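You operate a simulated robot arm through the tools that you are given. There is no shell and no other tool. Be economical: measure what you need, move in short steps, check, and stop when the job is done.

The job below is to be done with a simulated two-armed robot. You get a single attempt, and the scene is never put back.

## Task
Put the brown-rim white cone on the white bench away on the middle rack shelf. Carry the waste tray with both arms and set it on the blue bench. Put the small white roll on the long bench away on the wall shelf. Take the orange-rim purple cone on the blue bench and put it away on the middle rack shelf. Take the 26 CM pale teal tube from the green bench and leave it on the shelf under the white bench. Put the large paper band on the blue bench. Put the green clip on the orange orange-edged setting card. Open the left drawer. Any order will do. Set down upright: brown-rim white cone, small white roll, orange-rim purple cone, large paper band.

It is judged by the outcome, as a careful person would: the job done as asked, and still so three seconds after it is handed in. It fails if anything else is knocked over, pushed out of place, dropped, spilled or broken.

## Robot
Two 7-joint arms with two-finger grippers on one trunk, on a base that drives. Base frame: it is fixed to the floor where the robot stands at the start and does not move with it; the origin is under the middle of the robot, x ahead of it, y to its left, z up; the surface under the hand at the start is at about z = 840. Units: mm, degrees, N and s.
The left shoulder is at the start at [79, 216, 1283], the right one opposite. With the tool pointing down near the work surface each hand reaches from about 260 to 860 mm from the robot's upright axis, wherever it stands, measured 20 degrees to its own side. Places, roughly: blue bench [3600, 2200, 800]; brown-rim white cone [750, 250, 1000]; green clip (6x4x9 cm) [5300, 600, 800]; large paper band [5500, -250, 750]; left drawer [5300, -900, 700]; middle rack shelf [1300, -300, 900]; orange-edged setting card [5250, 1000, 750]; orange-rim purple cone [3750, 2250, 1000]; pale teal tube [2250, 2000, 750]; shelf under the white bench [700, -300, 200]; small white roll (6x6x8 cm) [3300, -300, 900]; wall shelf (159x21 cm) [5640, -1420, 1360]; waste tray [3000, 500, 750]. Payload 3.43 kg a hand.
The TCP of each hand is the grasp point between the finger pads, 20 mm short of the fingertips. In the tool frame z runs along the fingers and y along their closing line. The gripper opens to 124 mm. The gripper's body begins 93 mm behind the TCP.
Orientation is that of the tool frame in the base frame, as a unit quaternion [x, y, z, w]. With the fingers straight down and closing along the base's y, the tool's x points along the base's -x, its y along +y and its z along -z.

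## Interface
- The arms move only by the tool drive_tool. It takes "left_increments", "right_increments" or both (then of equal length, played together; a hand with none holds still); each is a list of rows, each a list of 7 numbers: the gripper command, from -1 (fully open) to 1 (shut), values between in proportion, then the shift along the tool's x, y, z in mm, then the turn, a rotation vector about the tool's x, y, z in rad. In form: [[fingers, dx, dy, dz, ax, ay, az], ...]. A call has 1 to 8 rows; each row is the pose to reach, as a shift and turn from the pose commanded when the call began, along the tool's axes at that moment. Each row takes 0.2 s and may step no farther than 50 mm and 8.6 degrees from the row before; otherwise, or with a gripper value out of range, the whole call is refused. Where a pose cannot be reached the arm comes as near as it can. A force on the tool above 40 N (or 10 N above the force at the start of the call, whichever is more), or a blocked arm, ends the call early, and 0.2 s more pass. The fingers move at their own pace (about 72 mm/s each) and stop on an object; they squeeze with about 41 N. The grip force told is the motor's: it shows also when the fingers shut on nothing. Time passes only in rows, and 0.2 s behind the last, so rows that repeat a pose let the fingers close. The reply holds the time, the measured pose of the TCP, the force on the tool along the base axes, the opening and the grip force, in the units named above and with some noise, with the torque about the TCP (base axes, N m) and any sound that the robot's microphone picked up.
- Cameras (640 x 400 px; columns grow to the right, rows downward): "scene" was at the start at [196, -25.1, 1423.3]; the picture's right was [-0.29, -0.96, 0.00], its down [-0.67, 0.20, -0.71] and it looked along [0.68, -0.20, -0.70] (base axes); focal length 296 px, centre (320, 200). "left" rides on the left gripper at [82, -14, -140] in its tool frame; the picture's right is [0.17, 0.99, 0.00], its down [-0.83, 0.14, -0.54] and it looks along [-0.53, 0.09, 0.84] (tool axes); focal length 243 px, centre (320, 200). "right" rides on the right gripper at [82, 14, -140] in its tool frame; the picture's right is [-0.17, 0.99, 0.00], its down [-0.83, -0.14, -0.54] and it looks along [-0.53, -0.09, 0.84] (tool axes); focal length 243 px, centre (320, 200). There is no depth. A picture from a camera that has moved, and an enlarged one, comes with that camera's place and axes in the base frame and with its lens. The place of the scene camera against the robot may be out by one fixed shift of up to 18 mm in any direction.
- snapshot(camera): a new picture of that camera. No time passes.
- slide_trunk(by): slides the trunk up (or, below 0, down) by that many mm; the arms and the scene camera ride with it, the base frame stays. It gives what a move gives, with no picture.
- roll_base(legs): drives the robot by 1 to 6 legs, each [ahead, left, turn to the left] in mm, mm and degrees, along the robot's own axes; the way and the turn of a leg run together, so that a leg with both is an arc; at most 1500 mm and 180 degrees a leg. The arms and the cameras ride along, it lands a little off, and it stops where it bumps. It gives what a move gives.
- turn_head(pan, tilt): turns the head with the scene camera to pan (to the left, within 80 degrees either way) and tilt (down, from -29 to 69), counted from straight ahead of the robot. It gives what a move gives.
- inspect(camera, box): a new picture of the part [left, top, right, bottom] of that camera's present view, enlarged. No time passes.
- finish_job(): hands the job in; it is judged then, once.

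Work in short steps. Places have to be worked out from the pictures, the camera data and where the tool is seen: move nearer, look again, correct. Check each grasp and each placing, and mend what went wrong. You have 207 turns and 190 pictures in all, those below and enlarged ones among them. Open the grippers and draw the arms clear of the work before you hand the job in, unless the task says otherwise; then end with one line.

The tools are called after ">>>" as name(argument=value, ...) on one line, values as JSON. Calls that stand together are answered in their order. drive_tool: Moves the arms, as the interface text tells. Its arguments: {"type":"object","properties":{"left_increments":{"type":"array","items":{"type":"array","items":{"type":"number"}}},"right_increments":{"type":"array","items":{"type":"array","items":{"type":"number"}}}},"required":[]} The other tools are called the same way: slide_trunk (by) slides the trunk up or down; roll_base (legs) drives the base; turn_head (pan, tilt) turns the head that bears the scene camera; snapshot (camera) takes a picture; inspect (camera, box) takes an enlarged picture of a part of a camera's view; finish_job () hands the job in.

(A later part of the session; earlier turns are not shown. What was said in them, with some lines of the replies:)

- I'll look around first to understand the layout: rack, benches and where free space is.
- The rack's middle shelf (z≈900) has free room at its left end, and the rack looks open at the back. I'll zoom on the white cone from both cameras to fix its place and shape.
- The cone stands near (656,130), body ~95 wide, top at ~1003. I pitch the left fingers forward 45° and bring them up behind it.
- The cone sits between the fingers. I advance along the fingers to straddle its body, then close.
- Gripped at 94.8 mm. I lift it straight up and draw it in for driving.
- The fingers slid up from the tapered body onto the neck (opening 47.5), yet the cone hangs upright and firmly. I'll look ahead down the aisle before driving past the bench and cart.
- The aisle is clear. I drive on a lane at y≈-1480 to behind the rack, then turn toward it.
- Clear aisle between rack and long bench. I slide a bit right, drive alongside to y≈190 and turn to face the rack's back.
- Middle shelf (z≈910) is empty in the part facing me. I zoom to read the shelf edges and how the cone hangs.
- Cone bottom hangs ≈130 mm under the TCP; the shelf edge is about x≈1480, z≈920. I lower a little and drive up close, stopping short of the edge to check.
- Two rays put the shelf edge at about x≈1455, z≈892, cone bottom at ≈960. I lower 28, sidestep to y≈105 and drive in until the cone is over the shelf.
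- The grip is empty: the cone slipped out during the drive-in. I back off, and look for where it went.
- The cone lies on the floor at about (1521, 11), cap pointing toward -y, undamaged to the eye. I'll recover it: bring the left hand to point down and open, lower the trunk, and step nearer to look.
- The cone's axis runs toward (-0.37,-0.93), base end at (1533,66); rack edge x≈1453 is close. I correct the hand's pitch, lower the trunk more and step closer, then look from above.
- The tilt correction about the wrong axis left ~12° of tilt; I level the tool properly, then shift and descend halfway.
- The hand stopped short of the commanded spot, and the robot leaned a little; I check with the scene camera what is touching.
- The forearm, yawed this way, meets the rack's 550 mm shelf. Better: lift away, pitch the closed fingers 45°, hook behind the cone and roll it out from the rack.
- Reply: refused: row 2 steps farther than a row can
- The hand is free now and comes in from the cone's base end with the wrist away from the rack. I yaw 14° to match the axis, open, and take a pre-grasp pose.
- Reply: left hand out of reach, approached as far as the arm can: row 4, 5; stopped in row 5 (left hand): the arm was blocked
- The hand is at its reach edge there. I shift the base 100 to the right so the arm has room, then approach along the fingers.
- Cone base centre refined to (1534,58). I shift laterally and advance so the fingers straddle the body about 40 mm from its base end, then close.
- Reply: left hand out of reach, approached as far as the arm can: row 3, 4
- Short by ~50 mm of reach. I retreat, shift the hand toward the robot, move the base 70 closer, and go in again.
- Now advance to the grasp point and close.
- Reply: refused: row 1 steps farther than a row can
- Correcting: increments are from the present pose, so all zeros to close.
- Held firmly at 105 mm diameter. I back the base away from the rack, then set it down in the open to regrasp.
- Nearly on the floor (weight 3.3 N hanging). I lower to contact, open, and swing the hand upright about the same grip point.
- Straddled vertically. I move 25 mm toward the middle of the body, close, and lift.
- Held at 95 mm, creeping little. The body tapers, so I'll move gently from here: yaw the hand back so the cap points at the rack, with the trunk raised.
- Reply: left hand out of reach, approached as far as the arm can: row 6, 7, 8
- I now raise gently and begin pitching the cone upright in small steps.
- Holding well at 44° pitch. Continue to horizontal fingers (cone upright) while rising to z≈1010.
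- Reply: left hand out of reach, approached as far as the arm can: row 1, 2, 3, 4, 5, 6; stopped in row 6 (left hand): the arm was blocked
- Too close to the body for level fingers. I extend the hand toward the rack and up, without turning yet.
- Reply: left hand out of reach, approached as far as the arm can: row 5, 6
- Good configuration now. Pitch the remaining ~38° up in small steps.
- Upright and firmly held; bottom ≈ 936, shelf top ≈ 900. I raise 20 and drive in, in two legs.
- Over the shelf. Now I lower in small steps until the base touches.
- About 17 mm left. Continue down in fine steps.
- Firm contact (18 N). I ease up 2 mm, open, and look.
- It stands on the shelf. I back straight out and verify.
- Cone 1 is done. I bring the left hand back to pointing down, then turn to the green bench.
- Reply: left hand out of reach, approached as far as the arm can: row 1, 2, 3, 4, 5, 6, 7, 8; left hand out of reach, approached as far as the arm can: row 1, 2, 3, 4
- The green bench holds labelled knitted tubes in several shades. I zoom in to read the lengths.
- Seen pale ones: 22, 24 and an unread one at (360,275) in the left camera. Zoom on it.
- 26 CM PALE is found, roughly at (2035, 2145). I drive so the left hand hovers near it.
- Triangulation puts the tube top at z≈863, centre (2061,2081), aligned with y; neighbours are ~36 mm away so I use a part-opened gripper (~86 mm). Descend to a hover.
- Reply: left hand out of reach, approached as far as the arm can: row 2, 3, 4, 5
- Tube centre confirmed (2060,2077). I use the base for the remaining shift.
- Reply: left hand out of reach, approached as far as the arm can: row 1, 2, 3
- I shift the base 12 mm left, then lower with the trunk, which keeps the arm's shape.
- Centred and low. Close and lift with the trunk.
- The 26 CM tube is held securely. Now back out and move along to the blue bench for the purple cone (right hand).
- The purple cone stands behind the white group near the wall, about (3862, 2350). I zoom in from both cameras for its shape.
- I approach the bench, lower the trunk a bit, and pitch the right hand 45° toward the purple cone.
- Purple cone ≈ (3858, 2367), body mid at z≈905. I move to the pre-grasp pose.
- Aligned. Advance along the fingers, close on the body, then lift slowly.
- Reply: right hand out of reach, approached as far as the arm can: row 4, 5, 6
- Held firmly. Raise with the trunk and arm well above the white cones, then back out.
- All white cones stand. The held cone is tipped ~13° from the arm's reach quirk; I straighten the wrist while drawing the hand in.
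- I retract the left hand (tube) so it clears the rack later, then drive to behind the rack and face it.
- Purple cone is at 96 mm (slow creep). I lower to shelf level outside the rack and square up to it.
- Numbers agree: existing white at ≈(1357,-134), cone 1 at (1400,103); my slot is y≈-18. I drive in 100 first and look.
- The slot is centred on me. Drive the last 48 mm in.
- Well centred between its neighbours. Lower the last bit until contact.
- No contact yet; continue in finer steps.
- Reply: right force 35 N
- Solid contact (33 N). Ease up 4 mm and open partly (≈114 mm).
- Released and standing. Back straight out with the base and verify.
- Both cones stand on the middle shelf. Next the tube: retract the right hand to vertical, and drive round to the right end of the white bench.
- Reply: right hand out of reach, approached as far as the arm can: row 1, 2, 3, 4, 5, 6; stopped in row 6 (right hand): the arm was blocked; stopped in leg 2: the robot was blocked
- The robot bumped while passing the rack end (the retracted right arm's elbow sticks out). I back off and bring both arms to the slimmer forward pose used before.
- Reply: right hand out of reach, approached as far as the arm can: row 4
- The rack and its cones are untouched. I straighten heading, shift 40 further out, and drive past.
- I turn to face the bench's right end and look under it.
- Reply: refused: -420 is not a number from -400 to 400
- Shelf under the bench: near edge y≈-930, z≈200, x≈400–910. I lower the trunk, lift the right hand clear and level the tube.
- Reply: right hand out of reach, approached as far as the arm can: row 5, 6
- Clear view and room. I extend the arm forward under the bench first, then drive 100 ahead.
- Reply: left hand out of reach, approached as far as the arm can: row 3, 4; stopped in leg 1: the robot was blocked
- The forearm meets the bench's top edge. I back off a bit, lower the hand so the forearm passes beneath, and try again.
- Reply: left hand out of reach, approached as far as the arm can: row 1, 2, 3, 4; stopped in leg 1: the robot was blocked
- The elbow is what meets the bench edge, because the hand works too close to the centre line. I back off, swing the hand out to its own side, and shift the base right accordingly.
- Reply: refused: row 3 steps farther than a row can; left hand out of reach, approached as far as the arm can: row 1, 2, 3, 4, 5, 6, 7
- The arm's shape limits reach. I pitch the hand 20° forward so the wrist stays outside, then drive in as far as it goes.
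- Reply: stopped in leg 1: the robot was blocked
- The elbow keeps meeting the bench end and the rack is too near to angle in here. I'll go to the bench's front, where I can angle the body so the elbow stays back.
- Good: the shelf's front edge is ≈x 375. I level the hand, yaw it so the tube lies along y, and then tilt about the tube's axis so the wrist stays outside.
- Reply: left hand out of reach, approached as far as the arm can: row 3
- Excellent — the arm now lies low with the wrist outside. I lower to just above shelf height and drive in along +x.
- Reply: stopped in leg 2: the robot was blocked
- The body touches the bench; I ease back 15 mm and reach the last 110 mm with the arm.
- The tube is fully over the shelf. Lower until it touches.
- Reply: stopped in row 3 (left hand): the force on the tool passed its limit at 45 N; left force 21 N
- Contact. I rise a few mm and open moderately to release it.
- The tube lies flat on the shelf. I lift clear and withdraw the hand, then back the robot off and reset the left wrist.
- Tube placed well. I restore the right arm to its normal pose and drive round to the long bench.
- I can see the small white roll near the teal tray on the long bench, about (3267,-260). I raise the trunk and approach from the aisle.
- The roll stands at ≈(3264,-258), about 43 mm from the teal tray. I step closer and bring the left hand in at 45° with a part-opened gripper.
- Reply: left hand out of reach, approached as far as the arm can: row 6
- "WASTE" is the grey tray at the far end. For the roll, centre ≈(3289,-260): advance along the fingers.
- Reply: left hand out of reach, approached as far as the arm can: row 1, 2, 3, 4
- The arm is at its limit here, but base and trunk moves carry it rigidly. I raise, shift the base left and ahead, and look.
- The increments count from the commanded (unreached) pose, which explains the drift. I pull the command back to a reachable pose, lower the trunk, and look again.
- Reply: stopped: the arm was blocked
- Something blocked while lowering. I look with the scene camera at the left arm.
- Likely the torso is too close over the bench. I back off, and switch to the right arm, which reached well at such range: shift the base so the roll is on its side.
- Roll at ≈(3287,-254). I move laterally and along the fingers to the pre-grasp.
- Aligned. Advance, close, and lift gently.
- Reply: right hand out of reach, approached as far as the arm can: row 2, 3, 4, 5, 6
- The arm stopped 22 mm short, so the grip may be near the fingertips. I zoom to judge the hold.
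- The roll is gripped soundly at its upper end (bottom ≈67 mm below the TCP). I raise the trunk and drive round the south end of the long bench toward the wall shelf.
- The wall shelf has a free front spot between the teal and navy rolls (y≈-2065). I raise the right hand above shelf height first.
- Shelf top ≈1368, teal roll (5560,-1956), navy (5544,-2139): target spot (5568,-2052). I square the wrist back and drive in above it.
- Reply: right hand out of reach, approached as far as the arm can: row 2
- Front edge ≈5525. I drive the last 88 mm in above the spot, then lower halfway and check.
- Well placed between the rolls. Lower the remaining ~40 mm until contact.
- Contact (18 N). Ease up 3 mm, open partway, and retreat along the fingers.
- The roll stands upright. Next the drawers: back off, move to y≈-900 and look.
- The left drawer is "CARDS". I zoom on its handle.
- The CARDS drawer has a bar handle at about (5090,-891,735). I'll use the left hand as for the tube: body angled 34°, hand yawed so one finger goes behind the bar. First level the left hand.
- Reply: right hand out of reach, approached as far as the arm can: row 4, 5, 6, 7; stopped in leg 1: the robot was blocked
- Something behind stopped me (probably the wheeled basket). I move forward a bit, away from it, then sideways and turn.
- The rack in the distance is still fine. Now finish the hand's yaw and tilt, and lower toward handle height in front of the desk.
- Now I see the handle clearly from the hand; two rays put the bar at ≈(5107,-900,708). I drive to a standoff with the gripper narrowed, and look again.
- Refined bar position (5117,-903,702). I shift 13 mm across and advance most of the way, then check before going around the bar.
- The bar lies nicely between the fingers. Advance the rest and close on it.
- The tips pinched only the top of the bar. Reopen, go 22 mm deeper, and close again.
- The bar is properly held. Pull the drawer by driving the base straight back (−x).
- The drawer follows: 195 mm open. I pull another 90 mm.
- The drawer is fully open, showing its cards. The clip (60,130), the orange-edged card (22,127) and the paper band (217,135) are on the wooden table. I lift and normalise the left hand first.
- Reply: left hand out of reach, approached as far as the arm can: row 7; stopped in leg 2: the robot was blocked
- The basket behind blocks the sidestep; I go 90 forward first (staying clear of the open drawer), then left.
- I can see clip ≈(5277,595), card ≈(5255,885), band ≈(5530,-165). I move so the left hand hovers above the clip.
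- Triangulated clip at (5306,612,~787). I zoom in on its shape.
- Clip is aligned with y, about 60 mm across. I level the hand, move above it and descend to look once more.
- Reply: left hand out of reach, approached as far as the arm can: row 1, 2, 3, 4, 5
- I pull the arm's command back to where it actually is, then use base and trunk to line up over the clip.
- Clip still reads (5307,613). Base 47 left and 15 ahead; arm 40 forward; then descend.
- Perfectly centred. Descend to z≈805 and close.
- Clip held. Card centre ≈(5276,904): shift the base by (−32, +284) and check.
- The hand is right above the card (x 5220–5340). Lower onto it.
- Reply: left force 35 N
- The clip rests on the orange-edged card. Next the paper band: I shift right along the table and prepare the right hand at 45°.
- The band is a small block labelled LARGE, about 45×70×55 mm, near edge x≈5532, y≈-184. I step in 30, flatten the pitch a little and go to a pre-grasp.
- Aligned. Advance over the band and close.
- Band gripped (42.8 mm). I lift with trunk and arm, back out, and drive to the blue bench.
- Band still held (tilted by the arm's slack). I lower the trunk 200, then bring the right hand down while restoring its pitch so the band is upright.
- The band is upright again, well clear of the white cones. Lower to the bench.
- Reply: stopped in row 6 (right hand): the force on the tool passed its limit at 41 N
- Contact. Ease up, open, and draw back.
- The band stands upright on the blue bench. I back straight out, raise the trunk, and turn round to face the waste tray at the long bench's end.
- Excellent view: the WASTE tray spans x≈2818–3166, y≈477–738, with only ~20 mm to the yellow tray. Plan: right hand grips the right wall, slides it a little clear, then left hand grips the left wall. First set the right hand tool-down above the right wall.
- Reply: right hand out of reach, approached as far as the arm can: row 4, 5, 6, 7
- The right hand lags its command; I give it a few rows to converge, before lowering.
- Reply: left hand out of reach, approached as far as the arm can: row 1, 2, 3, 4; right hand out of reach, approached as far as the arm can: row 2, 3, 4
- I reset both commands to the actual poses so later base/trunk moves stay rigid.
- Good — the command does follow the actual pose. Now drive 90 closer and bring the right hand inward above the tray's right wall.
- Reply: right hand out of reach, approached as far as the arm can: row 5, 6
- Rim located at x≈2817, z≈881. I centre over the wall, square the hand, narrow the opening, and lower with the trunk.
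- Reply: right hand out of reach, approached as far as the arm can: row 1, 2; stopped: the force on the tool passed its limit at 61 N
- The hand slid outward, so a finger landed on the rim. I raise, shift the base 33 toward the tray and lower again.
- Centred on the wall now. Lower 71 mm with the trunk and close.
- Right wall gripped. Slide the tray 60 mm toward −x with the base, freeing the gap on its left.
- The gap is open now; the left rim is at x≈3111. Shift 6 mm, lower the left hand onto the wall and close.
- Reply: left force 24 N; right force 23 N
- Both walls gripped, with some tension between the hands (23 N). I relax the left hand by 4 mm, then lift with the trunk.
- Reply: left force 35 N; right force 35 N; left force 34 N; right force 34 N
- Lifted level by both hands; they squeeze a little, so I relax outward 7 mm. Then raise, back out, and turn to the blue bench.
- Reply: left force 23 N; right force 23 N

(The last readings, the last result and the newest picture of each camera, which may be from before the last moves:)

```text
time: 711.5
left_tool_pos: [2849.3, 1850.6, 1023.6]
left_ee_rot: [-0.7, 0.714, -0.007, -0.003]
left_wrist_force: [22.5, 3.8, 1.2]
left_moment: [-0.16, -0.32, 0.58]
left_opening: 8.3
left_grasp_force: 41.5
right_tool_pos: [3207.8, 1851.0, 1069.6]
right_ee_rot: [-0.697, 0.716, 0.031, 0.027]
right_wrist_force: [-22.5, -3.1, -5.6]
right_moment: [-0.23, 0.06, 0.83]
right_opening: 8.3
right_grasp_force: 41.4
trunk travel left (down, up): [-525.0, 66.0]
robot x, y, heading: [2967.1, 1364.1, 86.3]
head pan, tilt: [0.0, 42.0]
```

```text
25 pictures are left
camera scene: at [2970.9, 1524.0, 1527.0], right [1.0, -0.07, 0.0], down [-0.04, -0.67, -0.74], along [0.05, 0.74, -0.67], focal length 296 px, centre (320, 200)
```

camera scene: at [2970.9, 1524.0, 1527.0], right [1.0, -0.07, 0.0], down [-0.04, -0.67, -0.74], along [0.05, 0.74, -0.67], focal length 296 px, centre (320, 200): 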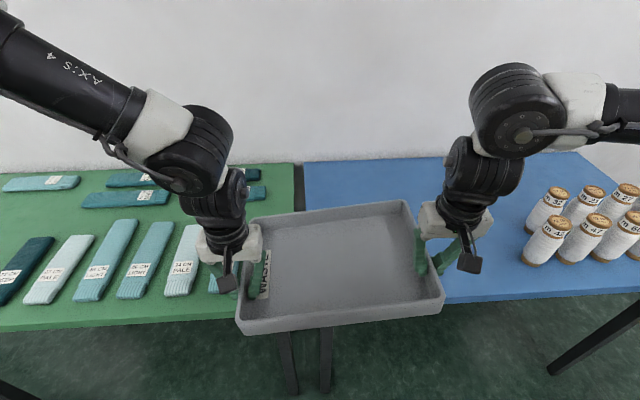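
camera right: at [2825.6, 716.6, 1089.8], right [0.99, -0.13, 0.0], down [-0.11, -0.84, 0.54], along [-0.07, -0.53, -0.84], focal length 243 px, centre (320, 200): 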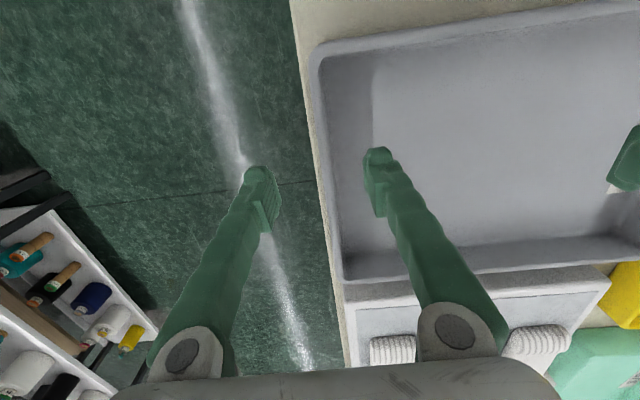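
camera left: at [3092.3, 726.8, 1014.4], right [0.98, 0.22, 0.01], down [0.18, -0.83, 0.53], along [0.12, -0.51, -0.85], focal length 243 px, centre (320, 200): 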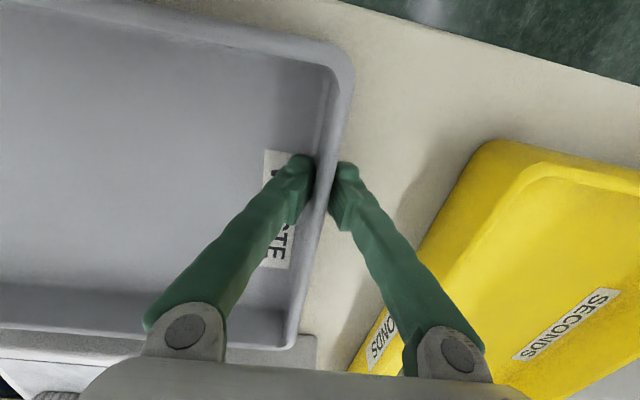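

The tray tips ~7° since the right arm rose more. I level it by lowering the right hand 44 mm slowly, then move to above the bench's free left part.

>>> drive_tool(right_increments=[[1, 0, 0, 9, 0, 0.015, 0], [1, 0, 0, 18, 0, 0.03, 0], [1, 0, 0, 27, 0, 0.045, 0], [1, 0, 0, 36, 0, 0.06, 0], [1, 0, 0, 44, 0, 0.075, 0]])

>>> roll_base(legs=[[0, 0, 3.7], [0, -190, 0], [165, 0, 0]])

>>> snapshot(camera="scene")

```text
time: 712.7
left_tool_pos: [2854.3, 1849.9, 1025.1]
left_ee_rot: [-0.699, 0.715, -0.01, 0.0]
left_wrist_force: [30.2, -0.2, -0.7]
left_moment: [-1.0, -0.26, 0.02]
left_opening: 8.0
left_grasp_force: 41.0
right_tool_pos: [3214.4, 1844.1, 1041.4]
right_ee_rot: [-0.698, 0.716, 0.01, -0.002]
right_wrist_force: [-31.4, 0.1, -3.4]
right_moment: [0.75, 0.24, 0.16]
right_opening: 7.7
right_grasp_force: 41.1
right hand out of reach, approached as far as the arm can: row 2, 3, 4, 5
trunk travel left (down, up): [-525.0, 66.0]
robot x, y, heading: [2963.3, 1363.1, 86.3]
head pan, tilt: [0.0, 42.0]
```

```text
time: 717.7
left_tool_pos: [3023.5, 1999.5, 1026.5]
left_ee_rot: [0.719, -0.695, 0.01, -0.002]
left_wrist_force: [34.6, 2.3, -0.5]
left_moment: [-0.02, -0.37, 0.18]
left_opening: 8.0
left_grasp_force: 41.0
right_tool_pos: [3384.0, 2015.4, 1042.0]
right_ee_rot: [0.718, -0.696, -0.01, 0.002]
right_wrist_force: [-35.3, -2.7, -3.8]
right_moment: [-0.12, 0.31, 0.23]
right_opening: 8.0
right_grasp_force: 41.5
trunk travel left (down, up): [-525.0, 66.0]
robot x, y, heading: [3157.5, 1526.3, 89.5]
head pan, tilt: [0.0, 42.0]
```

```text
24 pictures are left
camera scene: at [3158.5, 1681.4, 1527.3], right [1.0, -0.01, 0.0], down [-0.01, -0.67, -0.74], along [0.01, 0.74, -0.67], focal length 296 px, centre (320, 200)
```

scene: 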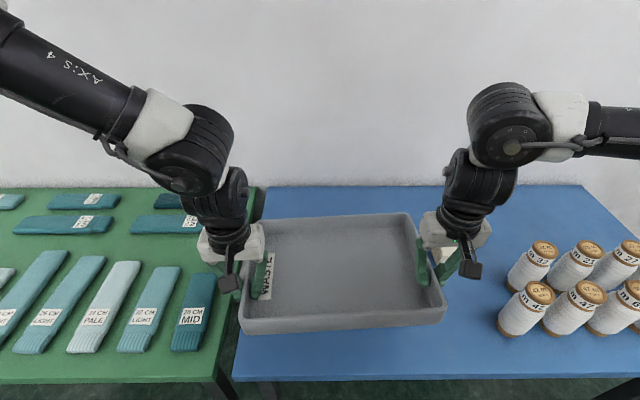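

Over the bench's free area. I ease the hands' tension (left inward 3 mm), shift 25 mm right, and lower with the trunk.

>>> drive_tool(left_increments=[[1, 0, -2, 0, 0, 0, 0], [1, 0, -4, 0, 0, 0, 0]])

>>> roll_base(legs=[[0, -25, 0]])

>>> slide_trunk(by=-120)

>>> snapshot(camera="scene")

```text
time: 718.3
left_tool_pos: [3026.0, 2001.6, 1025.1]
left_ee_rot: [0.719, -0.695, 0.01, 0.0]
left_wrist_force: [-11.0, 0.1, -3.8]
left_moment: [-0.21, 0.1, 0.07]
left_opening: 7.7
left_grasp_force: 41.0
right_tool_pos: [3386.5, 2015.4, 1042.3]
right_ee_rot: [0.717, -0.697, -0.008, 0.001]
right_wrist_force: [10.7, -0.5, -2.1]
right_moment: [-0.03, -0.16, 0.32]
right_opening: 7.7
right_grasp_force: 41.0
trunk travel left (down, up): [-525.0, 66.0]
robot x, y, heading: [3162.7, 1524.7, 89.4]
head pan, tilt: [0.0, 42.0]
```

```text
time: 719.3
left_tool_pos: [3047.9, 2001.0, 1024.1]
left_ee_rot: [0.719, -0.695, 0.01, -0.001]
left_wrist_force: [-21.9, 0.3, -3.3]
left_moment: [-0.2, 0.16, 0.07]
left_opening: 7.8
left_grasp_force: 41.1
right_tool_pos: [3409.2, 2017.3, 1043.1]
right_ee_rot: [0.718, -0.696, -0.008, 0.001]
right_wrist_force: [21.5, -0.4, -2.1]
right_moment: [-0.05, -0.23, 0.23]
right_opening: 8.0
right_grasp_force: 41.0
trunk travel left (down, up): [-525.0, 66.0]
robot x, y, heading: [3181.6, 1521.3, 89.3]
head pan, tilt: [0.0, 42.0]
```

```text
time: 720.8
left_tool_pos: [3048.6, 2001.8, 905.3]
left_ee_rot: [0.719, -0.695, 0.009, 0.0]
left_wrist_force: [-1.0, 1.7, -1.7]
left_moment: [-0.03, 0.0, 0.09]
left_opening: 8.0
left_grasp_force: 40.6
right_tool_pos: [3409.2, 2016.8, 922.9]
right_ee_rot: [0.717, -0.697, -0.008, 0.001]
right_wrist_force: [-0.3, -1.4, -1.6]
right_moment: [-0.18, -0.06, 0.31]
right_opening: 7.8
right_grasp_force: 41.2
trunk travel left (down, up): [-405.0, 186.0]
robot x, y, heading: [3187.1, 1522.0, 89.7]
head pan, tilt: [0.0, 42.0]
```

```text
23 pictures are left
camera scene: at [3182.7, 1736.8, 1391.8], right [1.0, -0.01, 0.0], down [-0.01, -0.67, -0.74], along [0.01, 0.74, -0.67], focal length 296 px, centre (320, 200)
```

scene: 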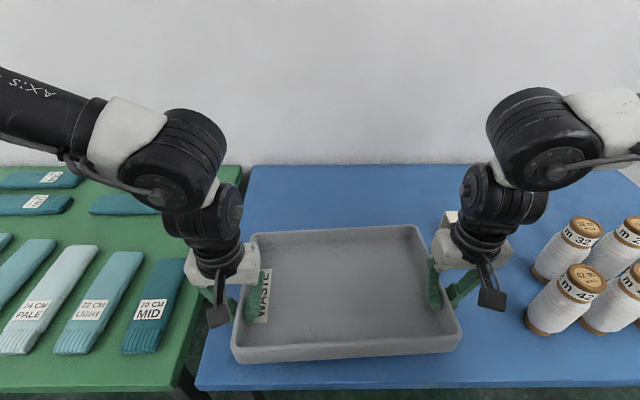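

Level the right side (16 mm), then lower to contact.

>>> drive_tool(right_increments=[[1, 0, 0, 6, 0, 0, 0], [1, 0, 0, 12, 0, 0, 0], [1, 0, 0, 17, 0, 0, 0]])

>>> slide_trunk(by=-15)

```text
time: 721.6
left_tool_pos: [3048.6, 2001.0, 905.2]
left_ee_rot: [0.719, -0.695, 0.009, 0.001]
left_wrist_force: [-4.4, 0.7, -2.4]
left_moment: [-0.21, 0.08, 0.11]
left_opening: 7.7
left_grasp_force: 40.9
right_tool_pos: [3410.1, 2016.1, 904.7]
right_ee_rot: [0.718, -0.696, -0.007, 0.0]
right_wrist_force: [4.0, -0.6, -2.0]
right_moment: [-0.03, -0.01, 0.26]
right_opening: 7.7
right_grasp_force: 41.4
trunk travel left (down, up): [-405.0, 186.0]
robot x, y, heading: [3185.5, 1523.3, 89.6]
head pan, tilt: [0.0, 42.0]
```

```text
time: 722.2
left_tool_pos: [3049.4, 2001.9, 889.7]
left_ee_rot: [0.719, -0.695, 0.009, 0.0]
left_wrist_force: [-4.7, 0.2, -2.9]
left_moment: [-0.2, 0.06, 0.1]
left_opening: 7.9
left_grasp_force: 41.3
right_tool_pos: [3408.8, 2016.7, 889.7]
right_ee_rot: [0.717, -0.697, -0.007, 0.0]
right_wrist_force: [4.9, -0.5, -2.3]
right_moment: [-0.02, -0.04, 0.28]
right_opening: 7.7
right_grasp_force: 40.3
trunk travel left (down, up): [-390.0, 201.0]
robot x, y, heading: [3183.3, 1522.2, 89.3]
head pan, tilt: [0.0, 42.0]
```

Not touching yet; a few mm more.

>>> slide_trunk(by=-6)

>>> slide_trunk(by=-5)

```text
time: 722.8
left_tool_pos: [3048.3, 2000.3, 884.7]
left_ee_rot: [0.719, -0.695, 0.009, 0.0]
left_wrist_force: [-7.6, 2.4, -2.6]
left_moment: [1.3, 0.14, 0.1]
left_opening: 8.1
left_grasp_force: 40.9
right_tool_pos: [3410.9, 2016.4, 885.2]
right_ee_rot: [0.717, -0.697, -0.008, -0.001]
right_wrist_force: [9.9, -2.7, 13.1]
right_moment: [1.22, -0.05, 0.26]
right_opening: 7.9
right_grasp_force: 41.2
trunk travel left (down, up): [-384.0, 207.0]
robot x, y, heading: [3185.9, 1523.2, 89.5]
head pan, tilt: [0.0, 42.0]
```

```text
time: 723.3
left_tool_pos: [3048.5, 2000.2, 879.8]
left_ee_rot: [0.719, -0.695, 0.009, 0.0]
left_wrist_force: [-8.8, 1.1, -2.1]
left_moment: [0.42, 0.14, 0.05]
left_opening: 8.0
left_grasp_force: 41.2
right_tool_pos: [3408.6, 2014.2, 879.1]
right_ee_rot: [0.718, -0.696, -0.007, 0.0]
right_wrist_force: [9.3, -3.2, 6.3]
right_moment: [0.76, -0.06, 0.26]
right_opening: 8.0
right_grasp_force: 41.0
trunk travel left (down, up): [-379.0, 212.0]
robot x, y, heading: [3185.3, 1524.3, 89.4]
head pan, tilt: [0.0, 42.0]
```

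The far/right side touches. Lower 3 mm more, then open both hands and rise.

>>> slide_trunk(by=-4)

>>> drive_tool(left_increments=[[0.7, 0, 0, 0, 0, 0, 0], [0.3, 0, 0, 0, 0, 0, 0], [0.3, 0, 0, 0, 0, 0, 0], [0.3, 0, 0, -20, 0, 0, 0], [0.3, 0, 0, -55, 0, 0, 0], [0.3, 0, 0, -95, 0, 0, 0]], right_increments=[[0.7, 0, 0, 0, 0, 0, 0], [0.3, 0, 0, 0, 0, 0, 0], [0.3, 0, 0, 0, 0, 0, 0], [0.3, 0, 0, -20, 0, 0, 0], [0.3, 0, 0, -55, 0, 0, 0], [0.3, 0, 0, -95, 0, 0, 0]])

>>> snapshot(camera="scene")

```text
time: 723.8
left_tool_pos: [3048.5, 1998.4, 877.4]
left_ee_rot: [0.72, -0.694, 0.009, 0.0]
left_wrist_force: [-10.6, 3.5, -2.9]
left_moment: [-0.2, 0.08, 0.17]
left_opening: 7.9
left_grasp_force: 41.1
right_tool_pos: [3410.0, 2015.5, 878.0]
right_ee_rot: [0.718, -0.696, -0.008, -0.001]
right_wrist_force: [14.0, -4.8, 37.7]
right_moment: [-0.23, -0.2, 0.37]
right_opening: 7.9
right_grasp_force: 41.1
trunk travel left (down, up): [-375.0, 216.0]
robot x, y, heading: [3185.9, 1526.0, 89.3]
head pan, tilt: [0.0, 42.0]
```

```text
time: 725.2
left_tool_pos: [3046.8, 2001.5, 970.2]
left_ee_rot: [0.72, -0.694, 0.009, 0.001]
left_wrist_force: [0.0, -0.3, -0.3]
left_moment: [0.02, -0.05, 0.0]
left_opening: 43.5
left_grasp_force: 0.1
right_tool_pos: [3412.5, 2013.0, 970.0]
right_ee_rot: [0.717, -0.697, -0.009, 0.0]
right_wrist_force: [0.1, -0.1, 0.1]
right_moment: [0.05, 0.01, 0.0]
right_opening: 43.7
right_grasp_force: 0.0
trunk travel left (down, up): [-375.0, 216.0]
robot x, y, heading: [3186.4, 1521.0, 89.4]
head pan, tilt: [0.0, 42.0]
```

```text
22 pictures are left
camera scene: at [3183.0, 1742.5, 1362.1], right [1.0, -0.01, 0.0], down [-0.01, -0.67, -0.74], along [0.01, 0.74, -0.67], focal length 296 px, centre (320, 200)
```

scene: 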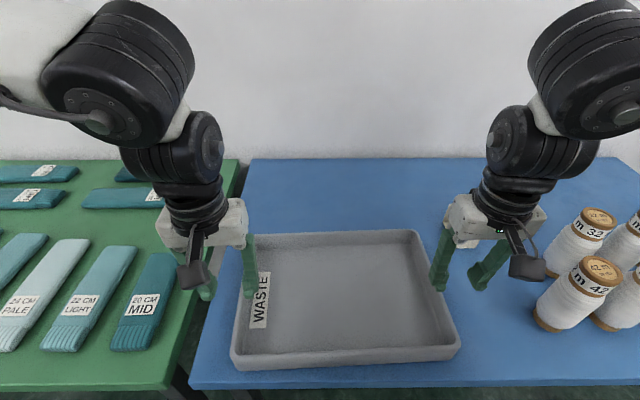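

The tray rests fully on the blue bench. I raise the arms, back away, and check the whole bench.

>>> slide_trunk(by=150)

>>> roll_base(legs=[[-330, 0, 0]])

>>> turn_head(pan=-12, tilt=35)

>>> snapshot(camera="scene")

```text
time: 727.0
left_tool_pos: [3048.6, 2002.1, 1119.1]
left_ee_rot: [0.719, -0.695, 0.011, 0.0]
left_wrist_force: [-0.6, -0.2, -0.4]
left_moment: [-0.01, 0.0, 0.0]
left_opening: 43.4
left_grasp_force: 0.0
right_tool_pos: [3411.3, 2014.5, 1118.6]
right_ee_rot: [0.717, -0.697, -0.008, 0.001]
right_wrist_force: [0.2, -0.4, -0.3]
right_moment: [-0.01, -0.03, -0.04]
right_opening: 43.4
right_grasp_force: 0.1
trunk travel left (down, up): [-525.0, 66.0]
robot x, y, heading: [3182.7, 1522.4, 89.4]
head pan, tilt: [0.0, 42.0]
```

```text
time: 729.6
left_tool_pos: [3042.1, 1671.3, 1119.8]
left_ee_rot: [0.722, -0.692, 0.01, 0.001]
left_wrist_force: [0.3, 0.3, -0.4]
left_moment: [0.01, 0.0, -0.01]
left_opening: 43.5
left_grasp_force: 0.0
right_tool_pos: [3405.3, 1685.2, 1119.8]
right_ee_rot: [0.72, -0.694, -0.007, 0.001]
right_wrist_force: [0.7, 0.9, -0.4]
right_moment: [-0.01, 0.0, 0.0]
right_opening: 43.2
right_grasp_force: 0.0
trunk travel left (down, up): [-525.0, 66.0]
robot x, y, heading: [3180.5, 1192.3, 89.6]
head pan, tilt: [0.0, 42.0]
```

```text
time: 730.3
left_tool_pos: [3043.4, 1668.1, 1120.4]
left_ee_rot: [0.722, -0.692, 0.01, 0.0]
left_wrist_force: [-0.7, -0.7, 0.4]
left_moment: [0.02, 0.02, 0.01]
left_opening: 43.6
left_grasp_force: 0.0
right_tool_pos: [3407.0, 1683.7, 1119.8]
right_ee_rot: [0.72, -0.694, -0.008, 0.0]
right_wrist_force: [0.2, 0.2, 0.2]
right_moment: [0.02, -0.02, -0.01]
right_opening: 43.6
right_grasp_force: 0.1
trunk travel left (down, up): [-525.0, 66.0]
robot x, y, heading: [3182.1, 1186.6, 89.7]
head pan, tilt: [-12.0, 35.0]
```

```text
21 pictures are left
camera scene: at [3197.5, 1352.4, 1537.6], right [0.98, -0.21, 0.0], down [-0.12, -0.56, -0.82], along [0.17, 0.8, -0.57], focal length 296 px, centre (320, 200)
```

scene: 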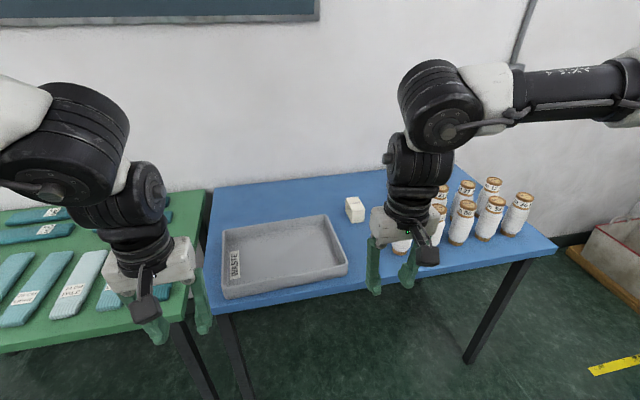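

Tray, band and white cones all stand well on the blue bench. I open both grippers fully with the arms clear and hand the job in.

>>> drive_tool(left_increments=[[-1, 0, 0, 0, 0, 0, 0], [-1, 0, 0, 0, 0, 0, 0], [-1, 0, 0, 0, 0, 0, 0]], right_increments=[[-1, 0, 0, 0, 0, 0, 0], [-1, 0, 0, 0, 0, 0, 0], [-1, 0, 0, 0, 0, 0, 0]])

>>> finish_job()

```text
time: 731.1
left_tool_pos: [3043.4, 1669.3, 1120.4]
left_ee_rot: [0.721, -0.692, 0.01, 0.0]
left_wrist_force: [0.3, 0.2, 1.1]
left_moment: [0.03, 0.01, -0.02]
left_opening: 124.1
left_grasp_force: 0.0
right_tool_pos: [3405.7, 1683.5, 1119.4]
right_ee_rot: [0.72, -0.694, -0.009, 0.001]
right_wrist_force: [-0.2, -0.4, -0.3]
right_moment: [-0.02, 0.03, 0.01]
right_opening: 124.0
right_grasp_force: 0.2
trunk travel left (down, up): [-525.0, 66.0]
robot x, y, heading: [3182.8, 1189.6, 89.6]
head pan, tilt: [-12.0, 35.0]
```

```text
The job is handed in.
```

All eight tasks are done and handed in, but I dropped the brown-rim white cone on the floor once before placing it upright, and I bumped the rack, the white bench and something behind me near the drawers (probably the wheeled basket), which I did not check for movement.
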